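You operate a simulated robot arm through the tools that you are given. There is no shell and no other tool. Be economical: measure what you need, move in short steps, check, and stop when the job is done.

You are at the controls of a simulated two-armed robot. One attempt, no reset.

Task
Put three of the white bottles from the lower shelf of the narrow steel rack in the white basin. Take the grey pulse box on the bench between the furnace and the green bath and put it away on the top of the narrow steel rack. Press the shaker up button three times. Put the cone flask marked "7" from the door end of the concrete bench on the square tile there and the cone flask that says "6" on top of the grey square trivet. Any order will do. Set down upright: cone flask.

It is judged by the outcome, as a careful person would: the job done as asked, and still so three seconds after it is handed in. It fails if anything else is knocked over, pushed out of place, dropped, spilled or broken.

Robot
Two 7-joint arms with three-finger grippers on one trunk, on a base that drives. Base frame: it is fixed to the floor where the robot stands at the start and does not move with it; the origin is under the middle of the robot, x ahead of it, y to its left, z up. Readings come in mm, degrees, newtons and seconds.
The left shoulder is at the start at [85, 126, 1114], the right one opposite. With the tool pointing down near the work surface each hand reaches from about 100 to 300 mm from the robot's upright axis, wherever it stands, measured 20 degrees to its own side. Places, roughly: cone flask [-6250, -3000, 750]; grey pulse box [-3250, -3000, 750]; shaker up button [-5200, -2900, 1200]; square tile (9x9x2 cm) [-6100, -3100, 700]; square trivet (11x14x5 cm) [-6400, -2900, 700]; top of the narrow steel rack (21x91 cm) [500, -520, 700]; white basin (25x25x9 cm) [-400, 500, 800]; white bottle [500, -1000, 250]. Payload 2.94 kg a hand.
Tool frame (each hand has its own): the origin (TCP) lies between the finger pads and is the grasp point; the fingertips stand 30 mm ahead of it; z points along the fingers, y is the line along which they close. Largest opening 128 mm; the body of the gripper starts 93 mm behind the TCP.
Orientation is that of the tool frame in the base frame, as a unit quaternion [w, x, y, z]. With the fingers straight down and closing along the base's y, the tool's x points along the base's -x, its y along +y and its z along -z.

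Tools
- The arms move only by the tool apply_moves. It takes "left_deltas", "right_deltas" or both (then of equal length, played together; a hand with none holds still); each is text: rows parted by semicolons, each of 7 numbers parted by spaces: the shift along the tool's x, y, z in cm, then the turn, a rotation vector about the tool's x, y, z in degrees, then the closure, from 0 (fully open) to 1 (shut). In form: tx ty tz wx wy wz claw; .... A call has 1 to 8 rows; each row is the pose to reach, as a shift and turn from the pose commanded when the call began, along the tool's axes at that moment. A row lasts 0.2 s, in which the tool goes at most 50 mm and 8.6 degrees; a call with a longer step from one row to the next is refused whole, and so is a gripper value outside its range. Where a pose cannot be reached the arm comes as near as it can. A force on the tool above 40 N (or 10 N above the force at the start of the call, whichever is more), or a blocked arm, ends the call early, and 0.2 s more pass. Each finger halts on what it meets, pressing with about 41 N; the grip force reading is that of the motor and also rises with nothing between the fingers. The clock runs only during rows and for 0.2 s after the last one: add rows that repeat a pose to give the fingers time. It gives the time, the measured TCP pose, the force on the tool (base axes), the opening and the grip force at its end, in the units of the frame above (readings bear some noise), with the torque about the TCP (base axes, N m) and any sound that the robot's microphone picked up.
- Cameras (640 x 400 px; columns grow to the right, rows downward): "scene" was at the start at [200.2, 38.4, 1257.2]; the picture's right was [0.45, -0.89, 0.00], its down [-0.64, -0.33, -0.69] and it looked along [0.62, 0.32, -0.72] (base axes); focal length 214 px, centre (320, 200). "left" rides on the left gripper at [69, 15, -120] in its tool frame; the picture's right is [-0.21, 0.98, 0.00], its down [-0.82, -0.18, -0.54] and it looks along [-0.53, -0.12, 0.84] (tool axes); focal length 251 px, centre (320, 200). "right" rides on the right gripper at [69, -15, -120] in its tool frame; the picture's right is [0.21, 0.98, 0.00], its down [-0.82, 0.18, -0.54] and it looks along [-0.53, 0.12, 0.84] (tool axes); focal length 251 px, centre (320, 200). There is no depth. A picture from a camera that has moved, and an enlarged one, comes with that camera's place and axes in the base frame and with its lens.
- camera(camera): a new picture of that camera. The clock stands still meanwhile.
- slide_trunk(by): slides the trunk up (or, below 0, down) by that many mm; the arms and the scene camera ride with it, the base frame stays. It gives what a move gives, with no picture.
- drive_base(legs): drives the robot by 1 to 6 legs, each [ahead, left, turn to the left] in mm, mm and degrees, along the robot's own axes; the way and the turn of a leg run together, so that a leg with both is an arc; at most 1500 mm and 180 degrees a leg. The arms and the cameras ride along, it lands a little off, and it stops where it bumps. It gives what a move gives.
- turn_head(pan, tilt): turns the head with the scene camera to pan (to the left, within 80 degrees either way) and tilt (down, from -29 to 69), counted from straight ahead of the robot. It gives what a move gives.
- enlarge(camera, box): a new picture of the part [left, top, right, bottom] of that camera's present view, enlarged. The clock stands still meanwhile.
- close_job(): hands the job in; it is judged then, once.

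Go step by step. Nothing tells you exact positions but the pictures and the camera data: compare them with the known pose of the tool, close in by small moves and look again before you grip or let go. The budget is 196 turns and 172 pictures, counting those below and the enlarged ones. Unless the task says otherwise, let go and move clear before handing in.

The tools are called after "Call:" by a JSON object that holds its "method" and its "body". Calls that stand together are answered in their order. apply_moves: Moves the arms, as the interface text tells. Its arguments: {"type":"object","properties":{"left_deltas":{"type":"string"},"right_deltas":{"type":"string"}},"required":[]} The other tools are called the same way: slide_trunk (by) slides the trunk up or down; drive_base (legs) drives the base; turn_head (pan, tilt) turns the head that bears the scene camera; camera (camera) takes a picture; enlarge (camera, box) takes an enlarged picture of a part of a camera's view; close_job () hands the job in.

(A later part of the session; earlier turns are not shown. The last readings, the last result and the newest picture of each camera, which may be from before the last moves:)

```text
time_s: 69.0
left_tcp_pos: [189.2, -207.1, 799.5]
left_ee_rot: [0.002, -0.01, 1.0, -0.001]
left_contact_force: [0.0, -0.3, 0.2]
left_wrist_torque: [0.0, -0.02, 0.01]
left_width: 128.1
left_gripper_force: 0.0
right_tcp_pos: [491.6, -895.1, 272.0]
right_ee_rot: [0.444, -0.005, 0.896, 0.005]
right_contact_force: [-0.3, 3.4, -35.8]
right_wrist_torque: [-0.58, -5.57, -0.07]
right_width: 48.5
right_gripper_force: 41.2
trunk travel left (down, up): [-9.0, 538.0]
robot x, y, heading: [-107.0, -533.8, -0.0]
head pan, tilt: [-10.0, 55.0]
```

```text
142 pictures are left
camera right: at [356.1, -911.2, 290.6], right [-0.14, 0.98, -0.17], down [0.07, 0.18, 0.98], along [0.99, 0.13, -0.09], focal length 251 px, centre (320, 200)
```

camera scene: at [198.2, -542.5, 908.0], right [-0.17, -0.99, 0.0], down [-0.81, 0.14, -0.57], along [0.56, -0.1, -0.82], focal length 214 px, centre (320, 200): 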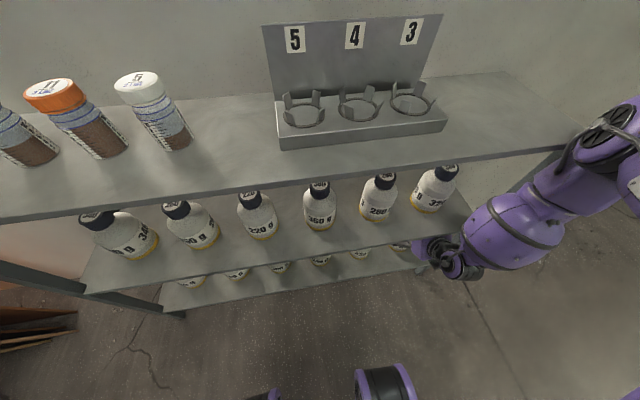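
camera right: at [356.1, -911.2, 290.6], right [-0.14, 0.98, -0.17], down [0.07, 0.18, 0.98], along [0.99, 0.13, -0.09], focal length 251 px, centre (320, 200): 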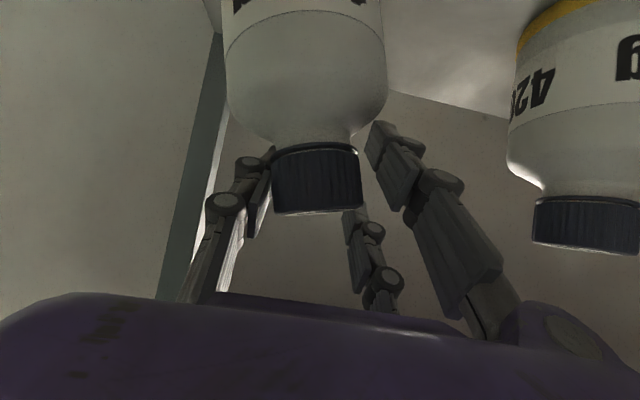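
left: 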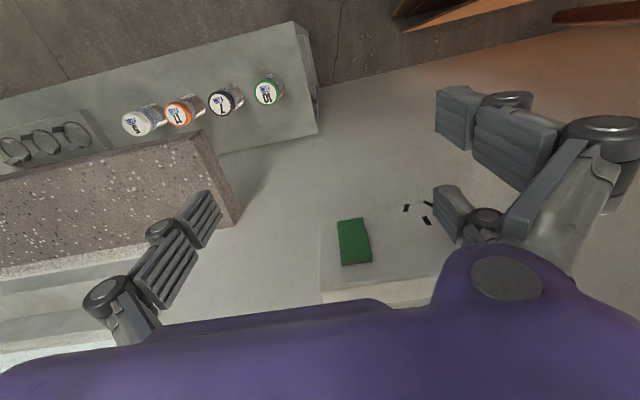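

The gripper's upper box touches the middle shelf (−36 N), but the cap is now held well (48.5 mm). I'll lower 5 mm, back out 25 mm, then lift.

Call:
{"method": "slide_trunk", "body": {"by": -5}}

Call:
{"method": "drive_base", "body": {"legs": [[-25, 0, 0]]}}

Call:
{"method": "slide_trunk", "body": {"by": 14}}

Call:
{"method": "camera", "body": {"camera": "right"}}

Call:
{"method": "camera", "body": {"camera": "scene"}}

```text
time_s: 69.5
left_tcp_pos: [188.4, -206.0, 793.9]
left_ee_rot: [0.002, -0.01, 1.0, -0.003]
left_contact_force: [0.3, 0.5, 0.5]
left_wrist_torque: [0.01, 0.0, 0.03]
left_width: 127.9
left_gripper_force: 0.0
right_tcp_pos: [494.3, -894.4, 272.6]
right_ee_rot: [0.45, -0.003, 0.893, 0.003]
right_contact_force: [-2.9, 2.1, 16.4]
right_wrist_torque: [0.23, 0.52, -0.01]
right_width: 48.2
right_gripper_force: 41.2
trunk travel left (down, up): [-4.0, 543.0]
robot x, y, heading: [-104.8, -532.2, 0.2]
head pan, tilt: [-10.0, 55.0]
```

```text
time_s: 70.4
left_tcp_pos: [163.1, -205.7, 794.0]
left_ee_rot: [0.003, -0.01, 1.0, -0.003]
left_contact_force: [0.8, 0.2, -0.5]
left_wrist_torque: [-0.01, -0.01, -0.01]
left_width: 128.1
left_gripper_force: 0.0
right_tcp_pos: [468.4, -894.9, 272.7]
right_ee_rot: [0.449, -0.004, 0.893, 0.004]
right_contact_force: [-1.7, 1.2, 27.2]
right_wrist_torque: [0.4, -1.94, 0.23]
right_width: 47.3
right_gripper_force: 40.8
trunk travel left (down, up): [-4.0, 543.0]
robot x, y, heading: [-127.6, -533.7, 0.2]
head pan, tilt: [-10.0, 55.0]
```

```text
time_s: 70.7
left_tcp_pos: [164.7, -207.7, 799.1]
left_ee_rot: [0.001, -0.009, 1.0, -0.001]
left_contact_force: [-0.1, 0.5, 0.3]
left_wrist_torque: [-0.03, -0.01, 0.0]
left_width: 128.1
left_gripper_force: 0.1
right_tcp_pos: [467.3, -894.6, 272.1]
right_ee_rot: [0.448, -0.006, 0.894, 0.005]
right_contact_force: [2.2, -2.3, -23.7]
right_wrist_torque: [1.23, -4.83, 0.63]
right_width: 47.4
right_gripper_force: 40.2
trunk travel left (down, up): [-9.0, 538.0]
robot x, y, heading: [-129.9, -531.6, -0.1]
head pan, tilt: [-10.0, 55.0]
stopped: the force on the tool passed its limit at 60 N (the readings are from after the stop); the commanded pose is now the measured one
```

```text
141 pictures are left
camera right: at [332.5, -910.7, 290.1], right [-0.14, 0.98, -0.17], down [0.06, 0.18, 0.98], along [0.99, 0.13, -0.08], focal length 251 px, centre (320, 200)
```

right: 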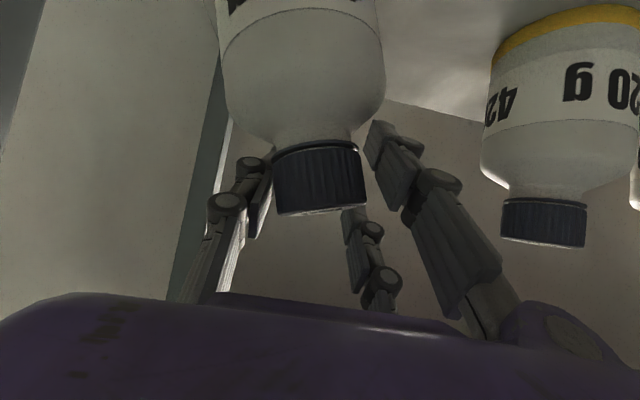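

```text
140 pictures are left
camera scene: at [173.6, -543.3, 911.9], right [-0.17, -0.99, 0.0], down [-0.81, 0.14, -0.57], along [0.56, -0.1, -0.82], focal length 214 px, centre (320, 200)
```

scene: 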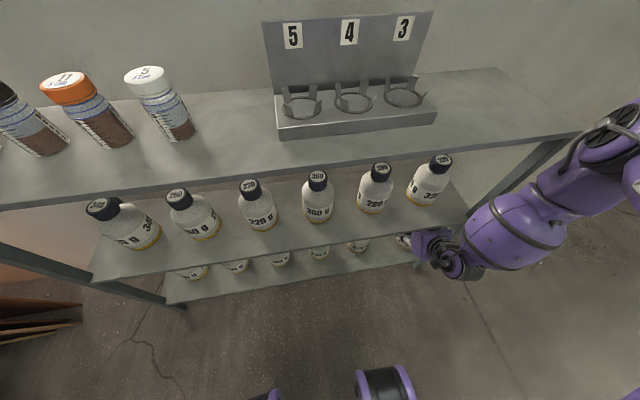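

Something presses down on the wrist when lifting; I'll simply back further out and check the bottle.

Call:
{"method": "drive_base", "body": {"legs": [[-40, 0, 0]]}}

Call:
{"method": "camera", "body": {"camera": "right"}}

Call:
{"method": "enlarge", "body": {"camera": "scene", "box": [340, 140, 560, 300]}}

```text
time_s: 71.6
left_tcp_pos: [123.6, -207.1, 800.0]
left_ee_rot: [0.002, -0.009, 1.0, -0.002]
left_contact_force: [0.3, -0.9, 0.6]
left_wrist_torque: [0.02, 0.01, -0.01]
left_width: 127.7
left_gripper_force: 0.0
right_tcp_pos: [427.0, -895.8, 276.7]
right_ee_rot: [0.448, -0.005, 0.894, 0.002]
right_contact_force: [-4.8, -3.3, 17.7]
right_wrist_torque: [-0.72, 1.0, 0.03]
right_width: 40.6
right_gripper_force: 40.6
trunk travel left (down, up): [-9.0, 538.0]
robot x, y, heading: [-168.8, -533.6, -0.1]
head pan, tilt: [-10.0, 55.0]
```

```text
139 pictures are left
camera right: at [291.0, -911.4, 292.3], right [-0.14, 0.97, -0.17], down [0.06, 0.18, 0.98], along [0.99, 0.13, -0.08], focal length 251 px, centre (320, 200)
```

right: 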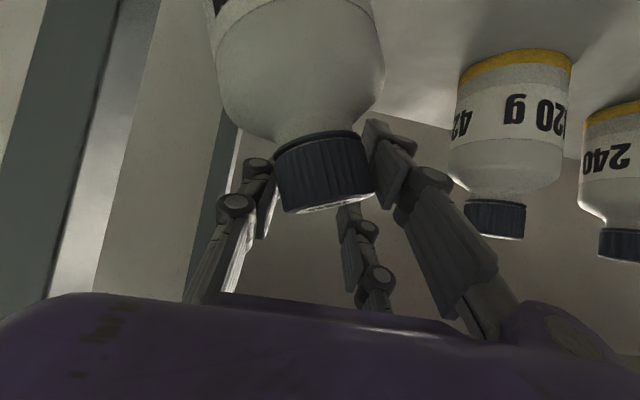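

```text
2.50 times, centred on (450, 220) of scene
camera zoom: at [131.5, -542.2, 912.6], right [-0.17, -0.99, 0.0], down [-0.81, 0.14, -0.57], along [0.57, -0.1, -0.82], focal length 536 px, centre (-5, 150)
```

zoom: 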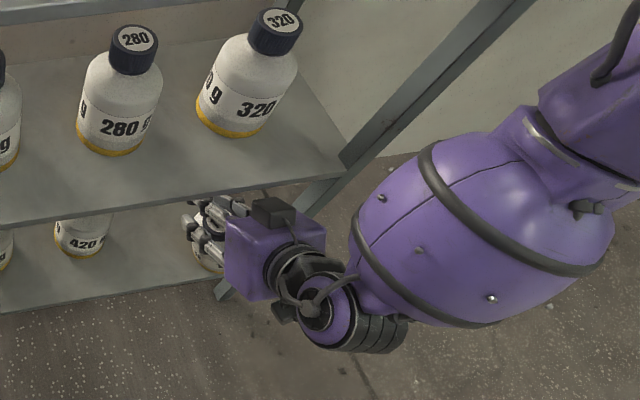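

The grip is slipping off the cap, but the bottle is now near the shelf front with more room. I'll reopen and look, then regrip deeper and lower.

Call:
{"method": "apply_moves", "body": {"right_deltas": "0 0 0 0 0 0 0.6; 0 0 0 0 0 0 0.3; 0 0 0 0 0 0 0.1; 0 0 0 0 0 0 0.1"}}

Call:
{"method": "camera", "body": {"camera": "right"}}

```text
time_s: 72.6
left_tcp_pos: [124.5, -205.9, 799.1]
left_ee_rot: [0.002, -0.01, 1.0, -0.002]
left_contact_force: [0.4, 0.4, 0.1]
left_wrist_torque: [-0.03, 0.0, -0.02]
left_width: 128.1
left_gripper_force: 0.1
right_tcp_pos: [427.3, -896.7, 274.1]
right_ee_rot: [0.448, -0.006, 0.894, 0.003]
right_contact_force: [0.4, -0.9, -0.3]
right_wrist_torque: [0.01, -0.02, -0.01]
right_width: 115.6
right_gripper_force: 0.8
trunk travel left (down, up): [-9.0, 538.0]
robot x, y, heading: [-163.2, -535.0, 0.2]
head pan, tilt: [-10.0, 55.0]
```

```text
137 pictures are left
camera right: at [291.2, -911.5, 291.4], right [-0.14, 0.98, -0.17], down [0.06, 0.18, 0.98], along [0.99, 0.13, -0.08], focal length 251 px, centre (320, 200)
```

right: 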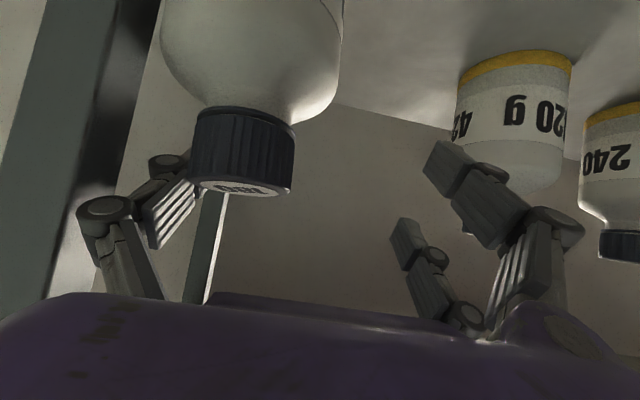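

Call:
{"method": "enlarge", "body": {"camera": "scene", "box": [380, 180, 480, 260]}}

Call:
{"method": "camera", "body": {"camera": "left"}}

```text
5.00 times, centred on (430, 220) of scene
camera zoom: at [132.6, -542.6, 912.2], right [-0.17, -0.99, 0.0], down [-0.81, 0.14, -0.57], along [0.56, -0.1, -0.82], focal length 1072 px, centre (-230, 100)
```

zoom: 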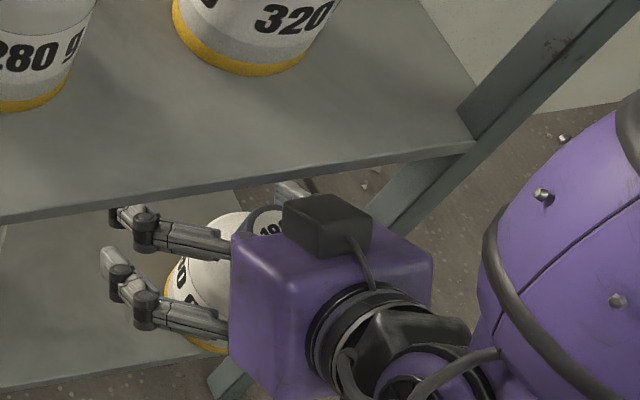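

```text
135 pictures are left
camera left: at [54.5, -191.4, 918.7], right [0.2, 0.98, 0.0], down [0.82, -0.16, 0.55], along [0.53, -0.11, -0.84], focal length 251 px, centre (320, 200)
```

left: 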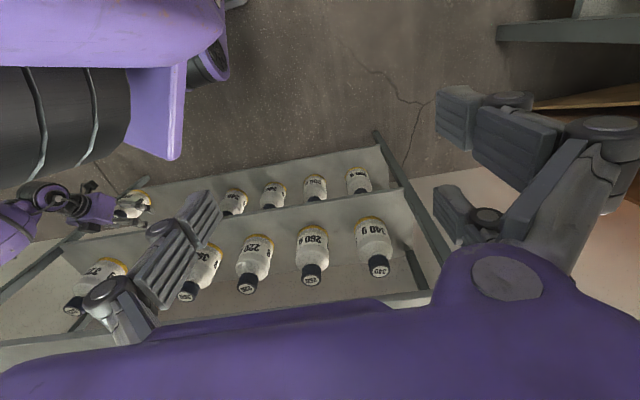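

The bottle stands upright near the shelf edge at about (410, −935). I'll back off 90 mm, shift right 40 mm and look before re-approaching.

Call:
{"method": "drive_base", "body": {"legs": [[-90, 0, 0], [0, -40, 0]]}}

Call:
{"method": "camera", "body": {"camera": "right"}}

Call:
{"method": "camera", "body": {"camera": "scene"}}

```text
time_s: 74.4
left_tcp_pos: [34.1, -248.6, 798.6]
left_ee_rot: [0.002, -0.01, 1.0, -0.003]
left_contact_force: [0.0, -0.6, 0.1]
left_wrist_torque: [0.03, -0.04, 0.01]
left_width: 128.0
left_gripper_force: 0.0
right_tcp_pos: [337.8, -935.4, 275.1]
right_ee_rot: [0.447, -0.006, 0.894, 0.004]
right_contact_force: [-0.5, 0.1, -0.7]
right_wrist_torque: [0.01, -0.03, -0.02]
right_width: 115.3
right_gripper_force: 0.1
trunk travel left (down, up): [-9.0, 538.0]
robot x, y, heading: [-260.0, -577.7, 0.1]
head pan, tilt: [-10.0, 55.0]
```

```text
134 pictures are left
camera right: at [201.9, -952.3, 291.4], right [-0.14, 0.97, -0.17], down [0.06, 0.18, 0.98], along [0.99, 0.13, -0.08], focal length 251 px, centre (320, 200)
```

right: 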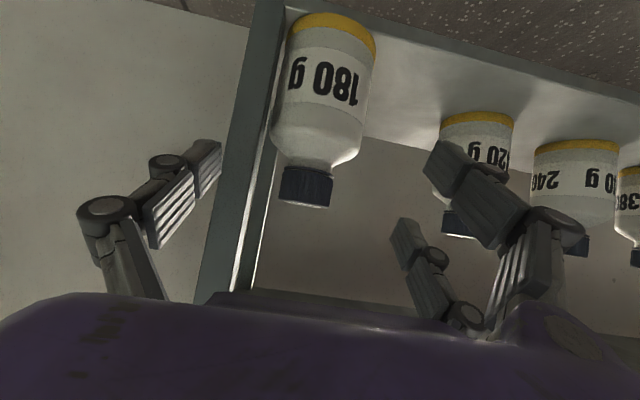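

```text
133 pictures are left
camera scene: at [43.1, -583.7, 912.2], right [-0.17, -0.99, 0.0], down [-0.81, 0.14, -0.57], along [0.57, -0.1, -0.82], focal length 214 px, centre (320, 200)
```

scene: 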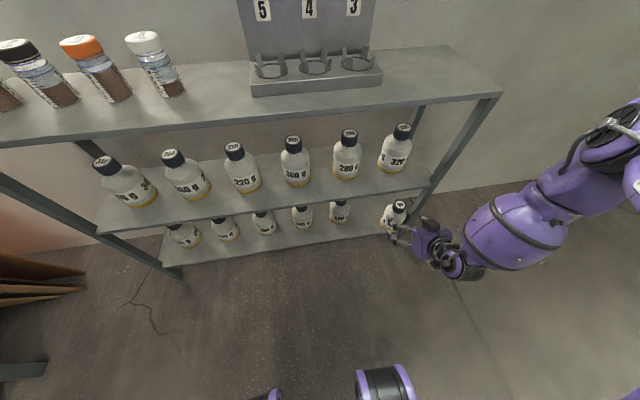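

The bottle is upright but close to the front-right leg. I need the gap between the cap and leg, so I'll enlarge both views.

Call:
{"method": "enlarge", "body": {"camera": "right", "box": [180, 60, 400, 260]}}

Call:
{"method": "enlarge", "body": {"camera": "scene", "box": [360, 160, 480, 250]}}

```text
2.00 times, centred on (290, 160) of right
camera zoom: at [201.9, -952.3, 291.4], right [-0.14, 0.97, -0.17], down [0.06, 0.18, 0.98], along [0.99, 0.13, -0.08], focal length 503 px, centre (380, 280)
```

zoom: 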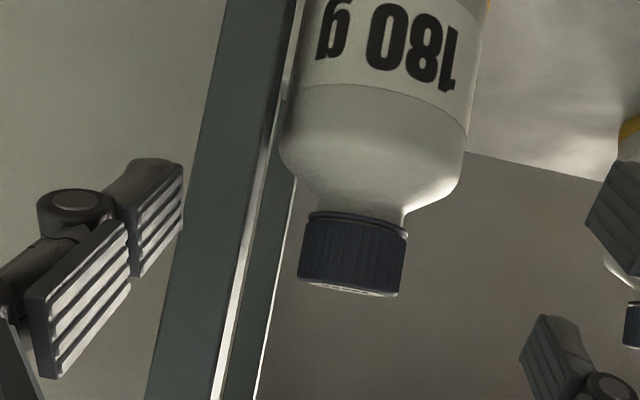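

```text
4.44 times, centred on (420, 205) of scene
camera zoom: at [43.1, -583.7, 912.2], right [-0.17, -0.99, 0.0], down [-0.81, 0.14, -0.57], along [0.57, -0.1, -0.82], focal length 953 px, centre (-124, 178)
```

zoom: 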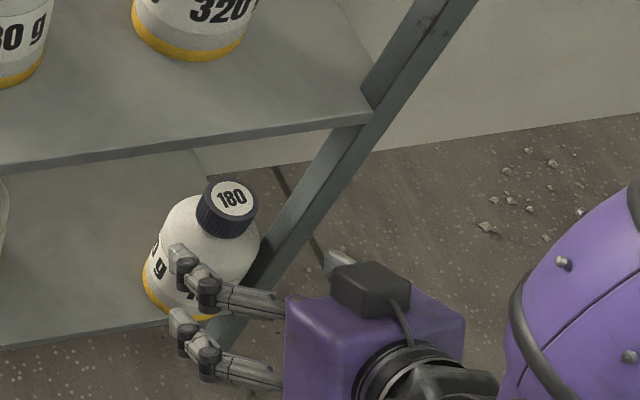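

The leg blocks the outer knuckle of a straight-in grip. The left hand, with the robot turned about 50° to the right, can reach this bottle clear of the leg; I'll back off and put the left arm into the mirrored pose.

Call:
{"method": "drive_base", "body": {"legs": [[-200, 0, 0]]}}

Call:
{"method": "apply_moves", "body": {"left_deltas": "-3.75 0.4 0 0 -6.7 0 0; -7.5 0.8 0 0 -13.4 0 0; -11.25 1.2 0 0 -20.1 0 0; -15 1.6 0 0 -26.8 0 0; -18.75 2 0 0 -33.5 0 0; -22.5 2.4 0 0 -40.2 0 0; -26.2 2.8 0 0 -46.9 0 0; -30 3.2 0 0 -53.4 0 0"}}

Call:
{"method": "apply_moves", "body": {"left_deltas": "3.9 0 2.9 0 0 0 0; 7.8 0 5.8 0 0 0 0; 11.7 0 8.7 0 0 0 0; 15.6 0 11.6 0 0 0 0; 19.5 0 14.5 0 0 0 0; 23.4 0 17.4 0 0 0 0; 27.3 0 20.3 0 0 0 0; 31.2 0 23.2 0 0 0 0"}}

```text
time_s: 76.0
left_tcp_pos: [-165.7, -248.3, 799.4]
left_ee_rot: [0.001, -0.008, 1.0, -0.003]
left_contact_force: [-0.2, -0.2, 0.3]
left_wrist_torque: [-0.04, 0.01, -0.01]
left_width: 128.1
left_gripper_force: 0.1
right_tcp_pos: [135.5, -937.5, 275.2]
right_ee_rot: [0.448, -0.005, 0.894, 0.003]
right_contact_force: [0.2, 0.4, 0.7]
right_wrist_torque: [-0.03, -0.01, 0.03]
right_width: 115.2
right_gripper_force: 0.1
trunk travel left (down, up): [-9.0, 538.0]
robot x, y, heading: [-457.0, -575.1, -0.1]
head pan, tilt: [-10.0, 55.0]
```

```text
time_s: 77.8
left_tcp_pos: [134.8, -212.9, 799.3]
left_ee_rot: [0.452, -0.008, 0.892, 0.001]
left_contact_force: [0.3, -1.0, 0.2]
left_wrist_torque: [0.01, 0.01, -0.02]
left_width: 128.0
left_gripper_force: 0.0
right_tcp_pos: [136.6, -938.1, 274.1]
right_ee_rot: [0.448, -0.004, 0.894, 0.002]
right_contact_force: [0.4, 0.7, -0.7]
right_wrist_torque: [0.0, -0.04, -0.01]
right_width: 115.5
right_gripper_force: 0.0
trunk travel left (down, up): [-9.0, 538.0]
robot x, y, heading: [-457.7, -575.5, -0.1]
head pan, tilt: [-10.0, 55.0]
```

```text
time_s: 79.6
left_tcp_pos: [130.8, -199.4, 536.2]
left_ee_rot: [0.45, -0.007, 0.893, -0.001]
left_contact_force: [-0.4, 0.9, 0.5]
left_wrist_torque: [0.0, 0.01, -0.01]
left_width: 128.1
left_gripper_force: 0.0
left hand out of reach, approached as far as the arm can: row 2, 3, 4, 6, 7, 8
right_tcp_pos: [136.5, -937.9, 275.8]
right_ee_rot: [0.448, -0.004, 0.894, 0.002]
right_contact_force: [-0.3, -0.1, 0.4]
right_wrist_torque: [-0.01, 0.01, 0.02]
right_width: 115.4
right_gripper_force: 0.0
trunk travel left (down, up): [-9.0, 538.0]
robot x, y, heading: [-457.7, -573.5, -0.1]
head pan, tilt: [-10.0, 55.0]
```

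Call:
{"method": "apply_moves", "body": {"left_deltas": "3.9 0 2.9 0 0 0 0; 7.8 0 5.8 0 0 0 0; 11.7 0 8.7 0 0 0 0; 15.6 0 11.6 0 0 0 0; 19.5 0 14.5 0 0 0 0; 21 0 15.5 0 0 0 0; 21 0 15.5 0 0 0 0"}}

Call:
{"method": "turn_head", "body": {"pan": 0, "tilt": 50}}

Call:
{"method": "camera", "body": {"camera": "scene"}}

```text
time_s: 81.2
left_tcp_pos: [112.6, -154.7, 505.5]
left_ee_rot: [0.45, -0.008, 0.893, 0.0]
left_contact_force: [-0.2, 0.4, 0.2]
left_wrist_torque: [0.04, 0.0, -0.01]
left_width: 127.8
left_gripper_force: 0.1
left hand out of reach, approached as far as the arm can: row 1, 2, 3, 4, 5, 6, 7
right_tcp_pos: [136.4, -938.8, 275.0]
right_ee_rot: [0.448, -0.004, 0.894, 0.002]
right_contact_force: [0.2, -0.3, -0.2]
right_wrist_torque: [0.03, 0.04, -0.04]
right_width: 115.1
right_gripper_force: 0.0
trunk travel left (down, up): [-9.0, 538.0]
robot x, y, heading: [-459.9, -574.8, 0.1]
head pan, tilt: [-10.0, 55.0]
```

```text
time_s: 81.9
left_tcp_pos: [113.6, -155.1, 506.6]
left_ee_rot: [0.45, -0.008, 0.893, 0.001]
left_contact_force: [0.1, -1.3, -0.1]
left_wrist_torque: [0.0, -0.04, 0.01]
left_width: 128.0
left_gripper_force: 0.0
right_tcp_pos: [136.6, -938.0, 274.7]
right_ee_rot: [0.448, -0.005, 0.894, 0.003]
right_contact_force: [0.0, -0.2, -0.4]
right_wrist_torque: [0.04, 0.0, 0.0]
right_width: 115.4
right_gripper_force: 0.0
trunk travel left (down, up): [-9.0, 538.0]
robot x, y, heading: [-461.8, -573.1, -0.0]
head pan, tilt: [0.0, 50.0]
```

```text
130 pictures are left
camera scene: at [-151.2, -572.1, 918.7], right [0.0, -1.0, 0.0], down [-0.77, 0.0, -0.64], along [0.64, 0.0, -0.77], focal length 214 px, centre (320, 200)
```

scene: 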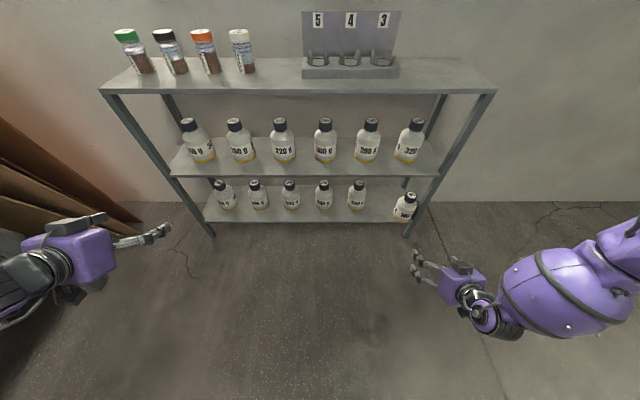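

The left arm got into an awkward elbow configuration. I'll raise it, return to tool-down wide on the left (mirror of the right arm's path), then repeat.

Call:
{"method": "apply_moves", "body": {"left_deltas": "-3.9 0 -2.9 0 0 0 0; -7.8 0 -5.8 0 0 0 0; -11.7 0 -8.7 0 0 0 0; -15.6 0 -11.6 0 0 0 0; -19.5 0 -14.5 0 0 0 0; -23.4 0 -17.4 0 0 0 0; -27 0 -20 0 0 0 0"}}

Call:
{"method": "apply_moves", "body": {"left_deltas": "1.5 0.4 -2 0 6.7 0 0; 3 0.8 -4 0 13.4 0 0; 4.5 1.2 -6 0 20.1 0 0; 6 1.6 -8 0 26.8 0 0; 7.5 2 -10 0 33.5 0 0; 9 2.4 -12 0 40.2 0 0; 10.5 2.8 -14 0 46.9 0 0; 12 3.2 -16 0 53.4 0 0"}}

Call:
{"method": "camera", "body": {"camera": "scene"}}

```text
time_s: 83.5
left_tcp_pos: [112.2, -152.2, 848.8]
left_ee_rot: [0.451, -0.008, 0.892, 0.001]
left_contact_force: [-0.2, 0.0, 0.5]
left_wrist_torque: [0.0, 0.02, -0.01]
left_width: 127.8
left_gripper_force: 0.0
left hand out of reach, approached as far as the arm can: row 4, 5
right_tcp_pos: [137.2, -937.9, 275.8]
right_ee_rot: [0.448, -0.004, 0.894, 0.003]
right_contact_force: [-0.3, -0.3, 0.4]
right_wrist_torque: [0.0, 0.0, -0.01]
right_width: 115.2
right_gripper_force: 0.0
trunk travel left (down, up): [-9.0, 538.0]
robot x, y, heading: [-459.3, -571.4, 0.1]
head pan, tilt: [0.0, 50.0]
```

```text
time_s: 85.3
left_tcp_pos: [-91.4, -123.8, 847.8]
left_ee_rot: [0.001, -0.009, 1.0, -0.003]
left_contact_force: [0.9, 0.6, -0.1]
left_wrist_torque: [0.02, 0.01, -0.03]
left_width: 128.1
left_gripper_force: 0.1
right_tcp_pos: [135.9, -938.2, 275.2]
right_ee_rot: [0.449, -0.005, 0.894, 0.003]
right_contact_force: [-0.3, 0.0, -0.5]
right_wrist_torque: [-0.02, 0.03, 0.03]
right_width: 115.2
right_gripper_force: 0.0
trunk travel left (down, up): [-9.0, 538.0]
robot x, y, heading: [-457.6, -572.4, 0.3]
head pan, tilt: [0.0, 50.0]
```

```text
129 pictures are left
camera scene: at [-151.2, -572.1, 918.7], right [0.0, -1.0, 0.0], down [-0.77, 0.0, -0.64], along [0.64, 0.0, -0.77], focal length 214 px, centre (320, 200)
```

scene: 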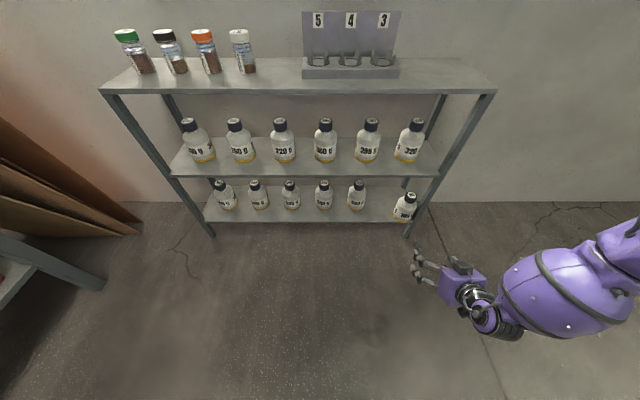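

Call:
{"method": "apply_moves", "body": {"left_deltas": "-1.8 -2 1.5 0 -6.7 0 0; -3.6 -4 3 0 -13.4 0 0; -5.4 -6 4.5 0 -20.1 0 0; -7.2 -8 6 0 -26.8 0 0; -9 -10 7.5 0 -33.5 0 0; -11 -12 9 0 -40.2 0 0; -13 -14 10.5 0 -46.9 0 0; -15 -16 12 0 -53.4 0 0"}}

Call:
{"method": "apply_moves", "body": {"left_deltas": "3.2 0 2.4 0 0 0 0; 6.4 0 4.8 0 0 0 0; 9.6 0 7.2 0 0 0 0; 12.8 0 9.6 0 0 0 0; 16 0 12 0 0 0 0; 19.2 0 14.4 0 0 0 0; 22.4 0 16.8 0 0 0 0; 25.6 0 19.2 0 0 0 0"}}

Call:
{"method": "apply_moves", "body": {"left_deltas": "3 1 3 0 0 0 0; 6 2 6 0 0 0 0; 9 3 8 0 0 0 0; 12 4 10 0 0 0 0; 12 5 10 0 0 0 0; 12 6 10 0 0 0 0"}}

Call:
{"method": "camera", "body": {"camera": "scene"}}

```text
time_s: 87.1
left_tcp_pos: [140.6, -243.5, 764.6]
left_ee_rot: [0.447, -0.01, 0.894, -0.003]
left_contact_force: [0.1, -0.8, 0.4]
left_wrist_torque: [0.03, 0.0, -0.01]
left_width: 127.9
left_gripper_force: 0.1
left hand out of reach, approached as far as the arm can: row 5, 6, 7, 8
right_tcp_pos: [136.6, -938.5, 273.0]
right_ee_rot: [0.448, -0.004, 0.894, 0.003]
right_contact_force: [0.7, -0.6, -0.7]
right_wrist_torque: [0.03, 0.01, 0.03]
right_width: 115.2
right_gripper_force: 0.0
trunk travel left (down, up): [-9.0, 538.0]
robot x, y, heading: [-461.5, -575.0, 0.1]
head pan, tilt: [0.0, 50.0]
```

```text
time_s: 88.9
left_tcp_pos: [160.2, -235.8, 603.6]
left_ee_rot: [0.451, -0.008, 0.893, 0.0]
left_contact_force: [0.3, -0.3, -0.7]
left_wrist_torque: [-0.01, -0.02, -0.02]
left_width: 128.2
left_gripper_force: 0.1
left hand out of reach, approached as far as the arm can: row 1, 2, 3, 4, 5, 6, 7, 8
right_tcp_pos: [136.5, -938.8, 275.5]
right_ee_rot: [0.448, -0.004, 0.894, 0.003]
right_contact_force: [0.7, 0.2, 0.2]
right_wrist_torque: [-0.01, -0.01, 0.03]
right_width: 115.2
right_gripper_force: 0.0
trunk travel left (down, up): [-9.0, 538.0]
robot x, y, heading: [-454.4, -574.4, -0.3]
head pan, tilt: [0.0, 50.0]
```

```text
time_s: 90.3
left_tcp_pos: [162.6, -183.5, 534.3]
left_ee_rot: [0.449, -0.007, 0.894, 0.0]
left_contact_force: [-0.4, 0.0, -0.6]
left_wrist_torque: [0.01, -0.01, 0.0]
left_width: 127.6
left_gripper_force: 0.0
left hand out of reach, approached as far as the arm can: row 2, 3, 4, 5, 6
right_tcp_pos: [136.8, -937.6, 274.9]
right_ee_rot: [0.448, -0.004, 0.894, 0.003]
right_contact_force: [-0.1, -0.7, 0.7]
right_wrist_torque: [-0.01, -0.02, 0.0]
right_width: 115.1
right_gripper_force: 0.0
trunk travel left (down, up): [-9.0, 538.0]
robot x, y, heading: [-459.7, -571.6, -0.2]
head pan, tilt: [0.0, 50.0]
```

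```text
128 pictures are left
camera scene: at [-151.1, -572.2, 918.7], right [0.0, -1.0, 0.0], down [-0.77, 0.0, -0.64], along [0.64, 0.0, -0.77], focal length 214 px, centre (320, 200)
```

scene: 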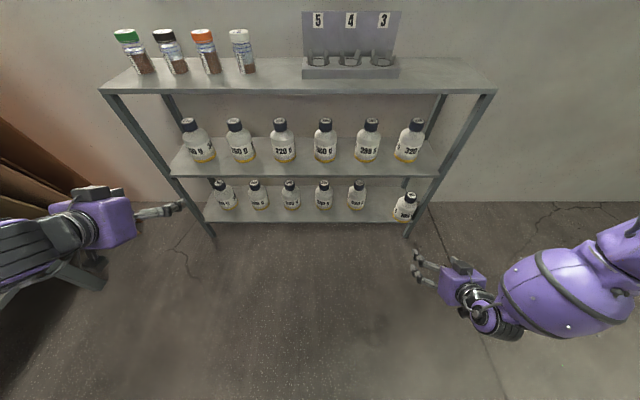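

The left elbow is tucked low. I'll retrace the left arm to its start pose (elbow high) and then pitch from there.

Call:
{"method": "apply_moves", "body": {"left_deltas": "-3.5 0 -2.6 0 0 0 0; -7 0 -5.2 0 0 0 0; -10.5 0 -7.8 0 0 0 0; -14 0 -10.4 0 0 0 0; -17.5 0 -13 0 0 0 0; -21 0 -15.6 0 0 0 0; -24 0 -18 0 0 0 0"}}

Call:
{"method": "apply_moves", "body": {"left_deltas": "1 0 -1.3 0 6.7 0 0; 2 0 -2.6 0 13.4 0 0; 3 0 -3.9 0 20.1 0 0; 4 0 -5.2 0 26.8 0 0; 5 0 -6.5 0 33.5 0 0; 6 0 -7.8 0 40.2 0 0; 7 0 -9.1 0 46.9 0 0; 7.8 0 -10.4 0 53.4 0 0"}}

Call:
{"method": "apply_moves", "body": {"left_deltas": "0 -4.8 0 0 0 0 0; 0 -9.6 0 0 0 0 0; 0 -14.4 0 0 0 0 0; 0 -19.2 0 0 0 0 0; 0 -24 0 0 0 0 0; 0 -28.8 0 0 0 0 0; 0 -33.6 0 0 0 0 0; 0 -38 0 0 0 0 0"}}

Call:
{"method": "camera", "body": {"camera": "scene"}}

```text
time_s: 91.9
left_tcp_pos: [162.3, -182.4, 834.0]
left_ee_rot: [0.45, -0.008, 0.893, 0.001]
left_contact_force: [0.4, 0.8, -0.4]
left_wrist_torque: [0.01, -0.01, -0.03]
left_width: 128.0
left_gripper_force: 0.1
right_tcp_pos: [137.1, -938.8, 274.8]
right_ee_rot: [0.448, -0.004, 0.894, 0.003]
right_contact_force: [0.9, -0.9, 0.4]
right_wrist_torque: [0.0, 0.01, 0.02]
right_width: 115.4
right_gripper_force: 0.0
trunk travel left (down, up): [-9.0, 538.0]
robot x, y, heading: [-458.6, -574.1, -0.1]
head pan, tilt: [0.0, 50.0]
```

```text
time_s: 93.7
left_tcp_pos: [30.5, -182.0, 831.1]
left_ee_rot: [0.001, -0.007, 1.0, -0.003]
left_contact_force: [0.0, 0.4, -0.7]
left_wrist_torque: [0.02, 0.02, 0.01]
left_width: 127.8
left_gripper_force: 0.1
right_tcp_pos: [137.2, -937.3, 275.2]
right_ee_rot: [0.448, -0.005, 0.894, 0.003]
right_contact_force: [-0.5, -0.2, 0.4]
right_wrist_torque: [0.01, -0.02, 0.0]
right_width: 115.0
right_gripper_force: 0.0
trunk travel left (down, up): [-9.0, 538.0]
robot x, y, heading: [-459.0, -577.1, -0.1]
head pan, tilt: [0.0, 50.0]
```

```text
time_s: 95.5
left_tcp_pos: [39.1, -520.7, 833.6]
left_ee_rot: [0.002, -0.009, 1.0, -0.002]
left_contact_force: [-0.6, -0.5, -0.4]
left_wrist_torque: [-0.02, 0.01, -0.01]
left_width: 128.0
left_gripper_force: 0.0
left hand out of reach, approached as far as the arm can: row 8
right_tcp_pos: [137.2, -937.5, 274.6]
right_ee_rot: [0.448, -0.005, 0.894, 0.003]
right_contact_force: [-0.2, 0.3, 0.5]
right_wrist_torque: [-0.01, 0.03, 0.04]
right_width: 115.2
right_gripper_force: 0.1
trunk travel left (down, up): [-9.0, 538.0]
robot x, y, heading: [-463.8, -571.1, -0.0]
head pan, tilt: [0.0, 50.0]
```

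```text
127 pictures are left
camera scene: at [-151.6, -571.9, 918.9], right [0.0, -1.0, 0.0], down [-0.77, 0.0, -0.64], along [0.64, 0.0, -0.77], focal length 214 px, centre (320, 200)
```

scene: 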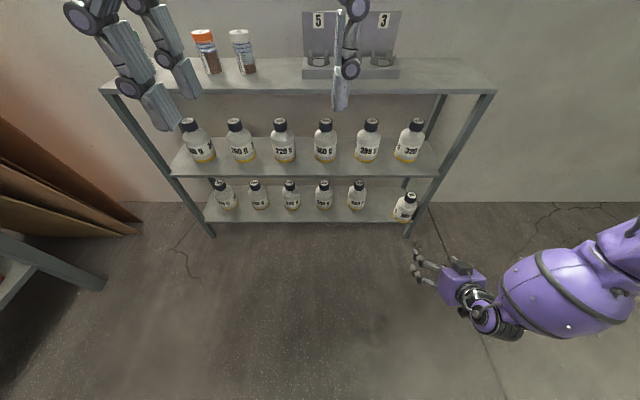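

Call:
{"method": "turn_head", "body": {"pan": 55, "tilt": 15}}

Call:
{"method": "camera", "body": {"camera": "scene"}}

Call:
{"method": "turn_head", "body": {"pan": -60, "tilt": 30}}

Call:
{"method": "camera", "body": {"camera": "scene"}}

```text
time_s: 96.7
left_tcp_pos: [38.1, -522.0, 832.4]
left_ee_rot: [0.001, -0.008, 1.0, -0.003]
left_contact_force: [0.1, -0.3, -0.1]
left_wrist_torque: [-0.01, -0.03, 0.04]
left_width: 127.9
left_gripper_force: 0.1
right_tcp_pos: [136.0, -938.4, 274.5]
right_ee_rot: [0.448, -0.005, 0.894, 0.003]
right_contact_force: [-0.2, 0.0, 0.2]
right_wrist_torque: [0.0, 0.0, 0.02]
right_width: 115.3
right_gripper_force: 0.0
trunk travel left (down, up): [-9.0, 538.0]
robot x, y, heading: [-458.2, -574.7, 0.1]
head pan, tilt: [55.0, 15.0]
```

```text
126 pictures are left
camera scene: at [-174.5, -495.6, 972.4], right [0.82, -0.57, 0.0], down [-0.15, -0.21, -0.97], along [0.56, 0.79, -0.26], focal length 214 px, centre (320, 200)
```

scene: 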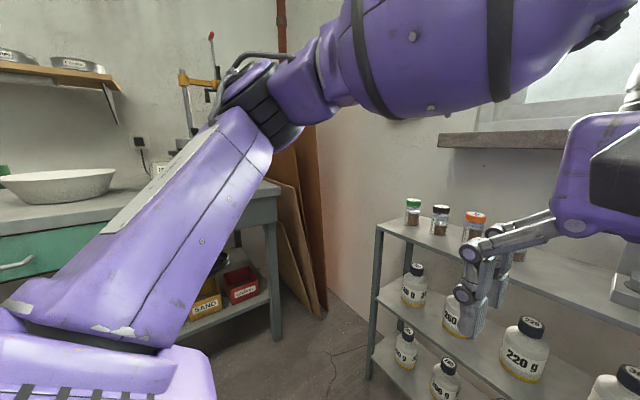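

```text
time_s: 98.7
left_tcp_pos: [40.5, -520.9, 832.9]
left_ee_rot: [0.004, -0.008, 1.0, -0.004]
left_contact_force: [48.7, -24.2, -33.0]
left_wrist_torque: [2.35, 3.52, 0.99]
left_width: 127.7
left_gripper_force: 0.1
right_tcp_pos: [137.2, -938.0, 273.4]
right_ee_rot: [0.447, -0.005, 0.895, 0.003]
right_contact_force: [0.3, 0.3, 0.1]
right_wrist_torque: [0.0, 0.01, -0.04]
right_width: 115.2
right_gripper_force: 0.1
trunk travel left (down, up): [-9.0, 538.0]
robot x, y, heading: [-462.2, -572.5, 0.1]
head pan, tilt: [-60.0, 30.0]
```

```text
125 pictures are left
camera scene: at [-156.1, -628.2, 952.2], right [-0.61, -0.79, 0.0], down [-0.36, 0.28, -0.89], along [0.7, -0.55, -0.46], focal length 214 px, centre (320, 200)
```

scene: 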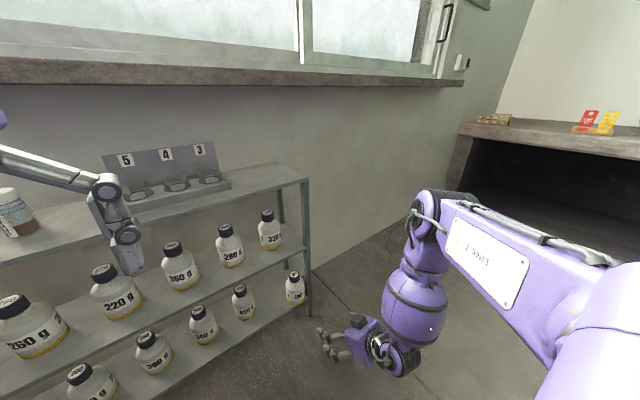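

Turn the head back, then move the left hand out to the mirrored wide pose and repeat exactly the right arm's path.

Call:
{"method": "turn_head", "body": {"pan": 0, "tilt": 50}}

Call:
{"method": "apply_moves", "body": {"left_deltas": "0 4.8 0 0 0 0 0; 0 9.6 0 0 0 0 0; 1 14.2 0 0 0 0 0; 3 18.6 0 0 0 0 0; 5 23 0 0 0 0 0; 7 27.4 0 0 0 0 0; 10 31.4 0 0 0 0 0; 13 35.3 0 0 0 0 0"}}

Call:
{"method": "apply_moves", "body": {"left_deltas": "0 -2 3 0 -7.5 0 0; 0 -4 6 0 -15 0 0; 0 -6 9 0 -22.5 0 0; 0 -8 12 0 -30 0 0; 0 -9.5 15 0 -37.5 0 0; 0 -11 18 0 -45 0 0; 0 -13 21 0 -52.5 0 0; 0 -15 24 0 -60 0 0"}}

Call:
{"method": "apply_moves", "body": {"left_deltas": "3 0 3 0 0 0 0; 6 0 6 0 0 0 0; 9 0 9 0 0 0 0; 12 0 10 0 0 0 0; 15 0 11 0 0 0 0; 18 0 12 0 0 0 0; 21 0 13 0 0 0 0; 24 0 14 0 0 0 0"}}

Call:
{"method": "camera", "body": {"camera": "scene"}}

```text
time_s: 100.0
left_tcp_pos: [38.5, -520.6, 833.3]
left_ee_rot: [0.002, -0.008, 1.0, -0.002]
left_contact_force: [-0.2, 0.0, 0.9]
left_wrist_torque: [-0.01, -0.01, 0.01]
left_width: 128.2
left_gripper_force: 0.0
right_tcp_pos: [136.2, -938.1, 274.4]
right_ee_rot: [0.447, -0.004, 0.894, 0.002]
right_contact_force: [0.9, 0.6, 0.6]
right_wrist_torque: [0.02, 0.01, 0.0]
right_width: 115.1
right_gripper_force: 0.1
trunk travel left (down, up): [-9.0, 538.0]
robot x, y, heading: [-457.0, -572.1, -0.0]
head pan, tilt: [0.0, 50.0]
```

```text
time_s: 101.8
left_tcp_pos: [-13.3, -298.1, 831.2]
left_ee_rot: [0.002, -0.009, 1.0, -0.001]
left_contact_force: [-0.7, 1.3, 0.0]
left_wrist_torque: [-0.02, -0.01, -0.03]
left_width: 128.0
left_gripper_force: 0.0
left hand out of reach, approached as far as the arm can: row 5, 6, 7, 8
right_tcp_pos: [137.8, -938.2, 275.1]
right_ee_rot: [0.447, -0.003, 0.894, 0.002]
right_contact_force: [-0.4, 0.2, -0.3]
right_wrist_torque: [0.02, 0.02, -0.05]
right_width: 115.1
right_gripper_force: 0.1
trunk travel left (down, up): [-9.0, 538.0]
robot x, y, heading: [-461.9, -574.3, 0.1]
head pan, tilt: [0.0, 50.0]
```

```text
time_s: 103.6
left_tcp_pos: [144.1, -452.3, 568.2]
left_ee_rot: [0.481, -0.009, 0.876, -0.001]
left_contact_force: [0.9, 1.2, -0.4]
left_wrist_torque: [-0.07, 0.01, -0.07]
left_width: 127.8
left_gripper_force: 0.0
left hand out of reach, approached as far as the arm can: row 3, 4, 5, 6, 7, 8
right_tcp_pos: [136.4, -937.7, 275.2]
right_ee_rot: [0.448, -0.005, 0.894, 0.002]
right_contact_force: [0.3, 0.9, -0.1]
right_wrist_torque: [-0.1, 0.08, -0.09]
right_width: 115.3
right_gripper_force: 0.0
trunk travel left (down, up): [-9.0, 538.0]
robot x, y, heading: [-459.5, -572.8, -0.0]
head pan, tilt: [0.0, 50.0]
```

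```text
time_s: 105.4
left_tcp_pos: [180.0, -454.6, 539.5]
left_ee_rot: [0.471, -0.009, 0.882, 0.004]
left_contact_force: [0.0, 0.7, -0.5]
left_wrist_torque: [-0.05, -0.04, 0.01]
left_width: 127.7
left_gripper_force: 0.1
left hand out of reach, approached as far as the arm can: row 1, 2, 3, 4, 5, 6, 7, 8
right_tcp_pos: [135.9, -938.0, 275.0]
right_ee_rot: [0.448, -0.005, 0.894, 0.003]
right_contact_force: [0.6, 0.1, 0.5]
right_wrist_torque: [0.0, -0.01, -0.02]
right_width: 115.0
right_gripper_force: 0.1
trunk travel left (down, up): [-9.0, 538.0]
robot x, y, heading: [-458.4, -572.6, -0.4]
head pan, tilt: [0.0, 50.0]
```

```text
124 pictures are left
camera scene: at [-151.2, -572.1, 918.7], right [0.0, -1.0, 0.0], down [-0.77, 0.0, -0.64], along [0.64, 0.0, -0.77], focal length 214 px, centre (320, 200)
```

scene: 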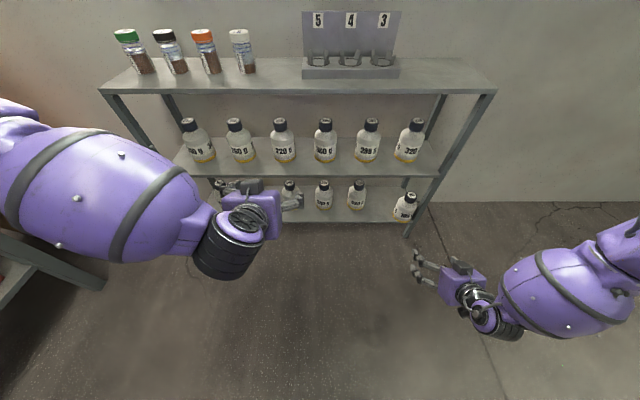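

The left elbow is now high and out like the right one. Move it outward and down.

Call:
{"method": "apply_moves", "body": {"left_deltas": "1 3.5 0 0 0 0 0; 2 7 0 0 0 0 0; 3 10.5 0 0 0 0 0; 5 14 2 0 0 0 0; 7 17.5 4 0 0 0 0; 9 20 6 0 0 0 0; 11 22.5 8 0 0 0 0; 13.5 24.5 10.5 0 0 0 0"}}

Call:
{"method": "apply_moves", "body": {"left_deltas": "2.5 0 1.5 0 0 0 0; 5 0 3 0 0 0 0; 7.5 0 4.5 0 0 0 0; 10 0 6 0 0 0 0; 12 0 7 0 0 0 0; 12 0 7 0 0 0 0"}}

Call:
{"method": "camera", "body": {"camera": "scene"}}

```text
time_s: 107.2
left_tcp_pos: [279.7, -226.8, 492.5]
left_ee_rot: [0.424, -0.011, 0.905, 0.007]
left_contact_force: [0.9, 0.3, 0.5]
left_wrist_torque: [0.0, 0.02, 0.0]
left_width: 127.7
left_gripper_force: 0.1
left hand out of reach, approached as far as the arm can: row 1, 2, 3, 4, 5, 6, 7, 8
right_tcp_pos: [135.8, -937.6, 274.4]
right_ee_rot: [0.448, -0.004, 0.894, 0.003]
right_contact_force: [0.2, 0.1, -0.8]
right_wrist_torque: [0.01, -0.02, 0.01]
right_width: 115.2
right_gripper_force: 0.0
trunk travel left (down, up): [-9.0, 538.0]
robot x, y, heading: [-459.4, -576.1, 0.2]
head pan, tilt: [0.0, 50.0]
```

```text
time_s: 108.6
left_tcp_pos: [308.1, -234.2, 412.2]
left_ee_rot: [0.391, -0.014, 0.92, 0.01]
left_contact_force: [-0.2, -0.4, 0.0]
left_wrist_torque: [0.0, 0.01, -0.01]
left_width: 128.2
left_gripper_force: 0.2
left hand out of reach, approached as far as the arm can: row 1, 2, 3, 4, 5, 6
right_tcp_pos: [136.8, -938.1, 274.1]
right_ee_rot: [0.448, -0.003, 0.894, 0.002]
right_contact_force: [0.6, 0.9, 0.1]
right_wrist_torque: [0.02, -0.01, -0.02]
right_width: 115.3
right_gripper_force: 0.0
trunk travel left (down, up): [-9.0, 538.0]
robot x, y, heading: [-460.6, -573.9, -0.1]
head pan, tilt: [0.0, 50.0]
```

```text
123 pictures are left
camera scene: at [-151.2, -572.1, 918.7], right [0.0, -1.0, 0.0], down [-0.77, 0.0, -0.64], along [0.64, 0.0, -0.77], focal length 214 px, centre (320, 200)
```

scene: 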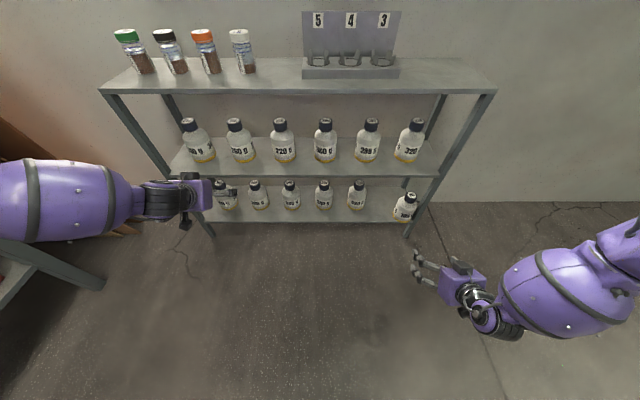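

Call:
{"method": "apply_moves", "body": {"left_deltas": "3 0.2 -2 0 -1 0 0; 6 0.4 -4 0 -2 0 0; 9 0.6 -5 0 -3 0 0; 12 0.8 -6 0 -4 0 0; 15 1 -7 0 -5 0 0; 18 1.2 -7 0 -6 0 0; 20 1.4 -7 0 -7 0 0; 20 1.4 -7 0 -7 0 0"}}

Call:
{"method": "camera", "body": {"camera": "scene"}}

```text
time_s: 110.4
left_tcp_pos: [228.1, -242.0, 458.0]
left_ee_rot: [0.382, -0.017, 0.924, 0.018]
left_contact_force: [0.2, -0.1, 1.4]
left_wrist_torque: [0.01, 0.0, 0.0]
left_width: 127.7
left_gripper_force: 0.0
left hand out of reach, approached as far as the arm can: row 1, 2, 3, 4, 5, 6, 7, 8
right_tcp_pos: [135.4, -937.2, 275.4]
right_ee_rot: [0.448, -0.004, 0.894, 0.002]
right_contact_force: [0.6, 0.4, 0.0]
right_wrist_torque: [0.01, 0.02, -0.02]
right_width: 115.2
right_gripper_force: 0.1
trunk travel left (down, up): [-9.0, 538.0]
robot x, y, heading: [-461.0, -575.4, 0.1]
head pan, tilt: [0.0, 50.0]
```

```text
122 pictures are left
camera scene: at [-151.2, -572.1, 918.7], right [0.0, -1.0, 0.0], down [-0.77, 0.0, -0.64], along [0.64, 0.0, -0.77], focal length 214 px, centre (320, 200)
```

scene: 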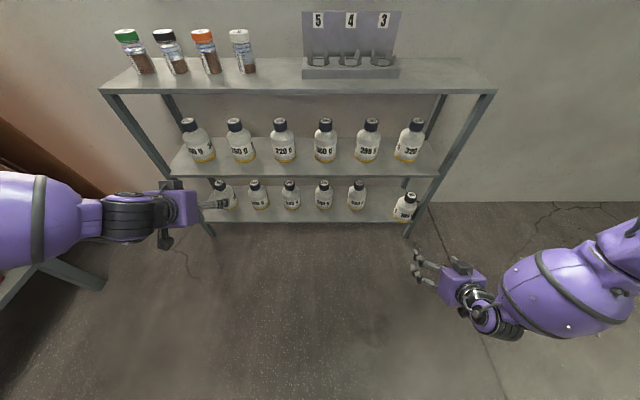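

Changing plan: with the right gripper closed and rolled 90° (thin sideways), I can slip a finger in front-right of the bottle and nudge it left away from the leg. First roll the right hand, closed, and raise the left hand.

Call:
{"method": "apply_moves", "body": {"right_deltas": "0 0 0 0 0 8.2 0.3; 0 0 0 0 0 16.4 0.6; 0 0 0 0 0 24.6 1; 0 0 0 0 0 32.8 1; 0 0 0 0 0 41 1; 0 0 0 0 0 49.2 1; 0 0 0 0 0 57.4 1; 0 0 0 0 0 65.6 1", "left_deltas": "-3 0 -3 0 0 0 0; -6 0 -6 0 0 0 0; -9 0 -9 0 0 0 0; -12 0 -12 0 0 0 0; -15 0 -15 0 0 0 0; -18 0 -18 0 0 0 0; -21 0 -21 0 0 0 0; -24 0 -24 0 0 0 0"}}

Call:
{"method": "apply_moves", "body": {"right_deltas": "0 0 0 0 0 8.2 1; 0 0 0 0 0 16.4 1; 0 0 0 0 0 24.4 1; 0 0 0 0 0 24.4 1"}}

Call:
{"method": "camera", "body": {"camera": "scene"}}

Call:
{"method": "camera", "body": {"camera": "right"}}

```text
time_s: 112.2
left_tcp_pos: [226.9, -251.8, 795.0]
left_ee_rot: [0.382, -0.017, 0.924, 0.017]
left_contact_force: [-0.6, -0.3, -0.1]
left_wrist_torque: [0.01, 0.0, 0.03]
left_width: 128.1
left_gripper_force: 0.1
right_tcp_pos: [214.8, -921.0, 434.2]
right_ee_rot: [0.348, 0.478, 0.78, 0.206]
right_contact_force: [0.2, -0.3, -0.5]
right_wrist_torque: [0.04, -0.05, -0.02]
right_width: 0.0
right_gripper_force: 2.8
right hand out of reach, approached as far as the arm can: row 2, 3, 4, 5, 6, 7, 8
trunk travel left (down, up): [-9.0, 538.0]
robot x, y, heading: [-458.5, -575.6, 0.1]
head pan, tilt: [0.0, 50.0]
```

```text
time_s: 113.2
left_tcp_pos: [227.7, -251.0, 794.4]
left_ee_rot: [0.382, -0.016, 0.924, 0.017]
left_contact_force: [-1.0, -0.3, -0.2]
left_wrist_torque: [0.0, -0.01, 0.0]
left_width: 127.9
left_gripper_force: 0.0
right_tcp_pos: [250.1, -935.5, 489.7]
right_ee_rot: [0.282, 0.632, 0.674, 0.259]
right_contact_force: [-0.2, 0.7, 0.2]
right_wrist_torque: [0.0, -0.04, 0.02]
right_width: 0.0
right_gripper_force: 2.9
right hand out of reach, approached as far as the arm can: row 1, 2, 3, 4
trunk travel left (down, up): [-9.0, 538.0]
robot x, y, heading: [-460.8, -573.7, -0.0]
head pan, tilt: [0.0, 50.0]
```

```text
121 pictures are left
camera scene: at [-151.2, -572.1, 918.7], right [0.0, -1.0, 0.0], down [-0.77, 0.0, -0.64], along [0.64, 0.0, -0.77], focal length 214 px, centre (320, 200)
```

scene: 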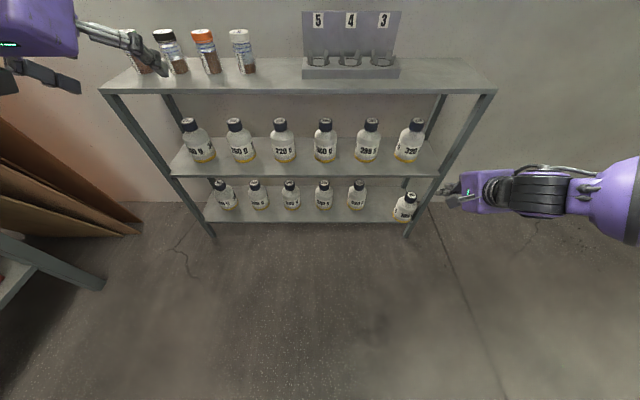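

```text
120 pictures are left
camera right: at [153.3, -865.9, 559.8], right [0.68, 0.28, 0.68], down [-0.22, -0.8, 0.55], along [0.7, -0.53, -0.49], focal length 251 px, centre (320, 200)
```

right: 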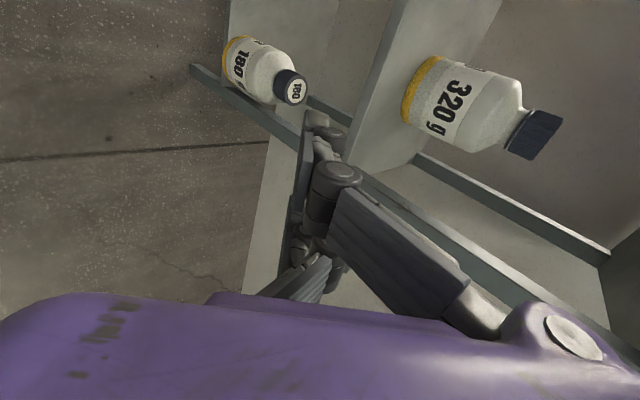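

The rolled pose is reachable in another elbow configuration. Lower it straight down.

Call:
{"method": "apply_moves", "body": {"right_deltas": "0 -3 2.2 0 0 0 1; 0 -6 4.4 0 0 0 1; 0 -9 6.6 0 0 0 1; 0 -12 8.8 0 0 0 1; 0 -15 10.5 0 0 0 1; 0 -18 11.5 0 0 0 1; 0 -20.5 12 0 0 0 1; 0 -20.5 12 0 0 0 1"}}

Call:
{"method": "camera", "body": {"camera": "right"}}

Call:
{"method": "camera", "body": {"camera": "scene"}}

```text
time_s: 115.0
left_tcp_pos: [229.1, -249.5, 793.9]
left_ee_rot: [0.383, -0.017, 0.924, 0.017]
left_contact_force: [-0.5, 0.0, -0.1]
left_wrist_torque: [0.0, 0.01, 0.0]
left_width: 128.1
left_gripper_force: 0.1
right_tcp_pos: [302.8, -968.2, 392.0]
right_ee_rot: [0.256, 0.637, 0.688, 0.237]
right_contact_force: [-0.4, 0.2, 0.1]
right_wrist_torque: [0.0, 0.01, -0.02]
right_width: 0.0
right_gripper_force: 3.2
right hand out of reach, approached as far as the arm can: row 1, 2, 3, 4, 5, 6, 7, 8
trunk travel left (down, up): [-9.0, 538.0]
robot x, y, heading: [-461.3, -572.7, 0.1]
head pan, tilt: [0.0, 50.0]
```

```text
119 pictures are left
camera right: at [209.5, -899.5, 469.2], right [0.72, 0.29, 0.63], down [-0.17, -0.81, 0.57], along [0.67, -0.52, -0.53], focal length 251 px, centre (320, 200)
```

right: 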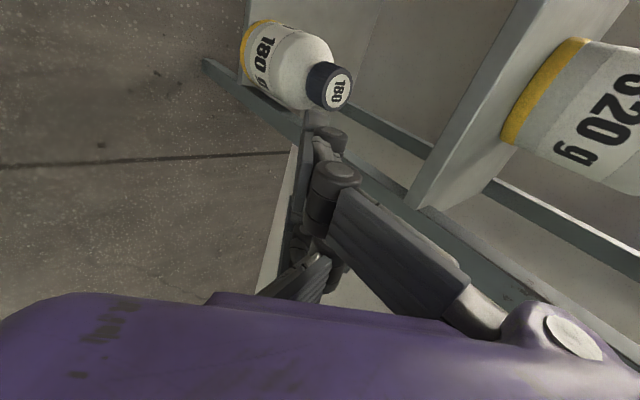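

```text
118 pictures are left
camera scene: at [-151.2, -572.1, 918.7], right [0.0, -1.0, 0.0], down [-0.77, 0.0, -0.64], along [0.64, 0.0, -0.77], focal length 214 px, centre (320, 200)
```

scene: 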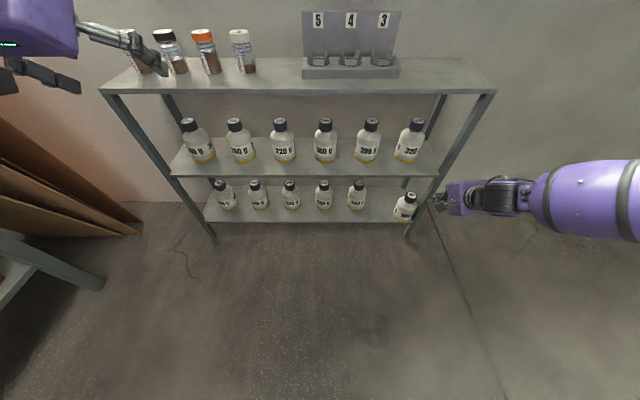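

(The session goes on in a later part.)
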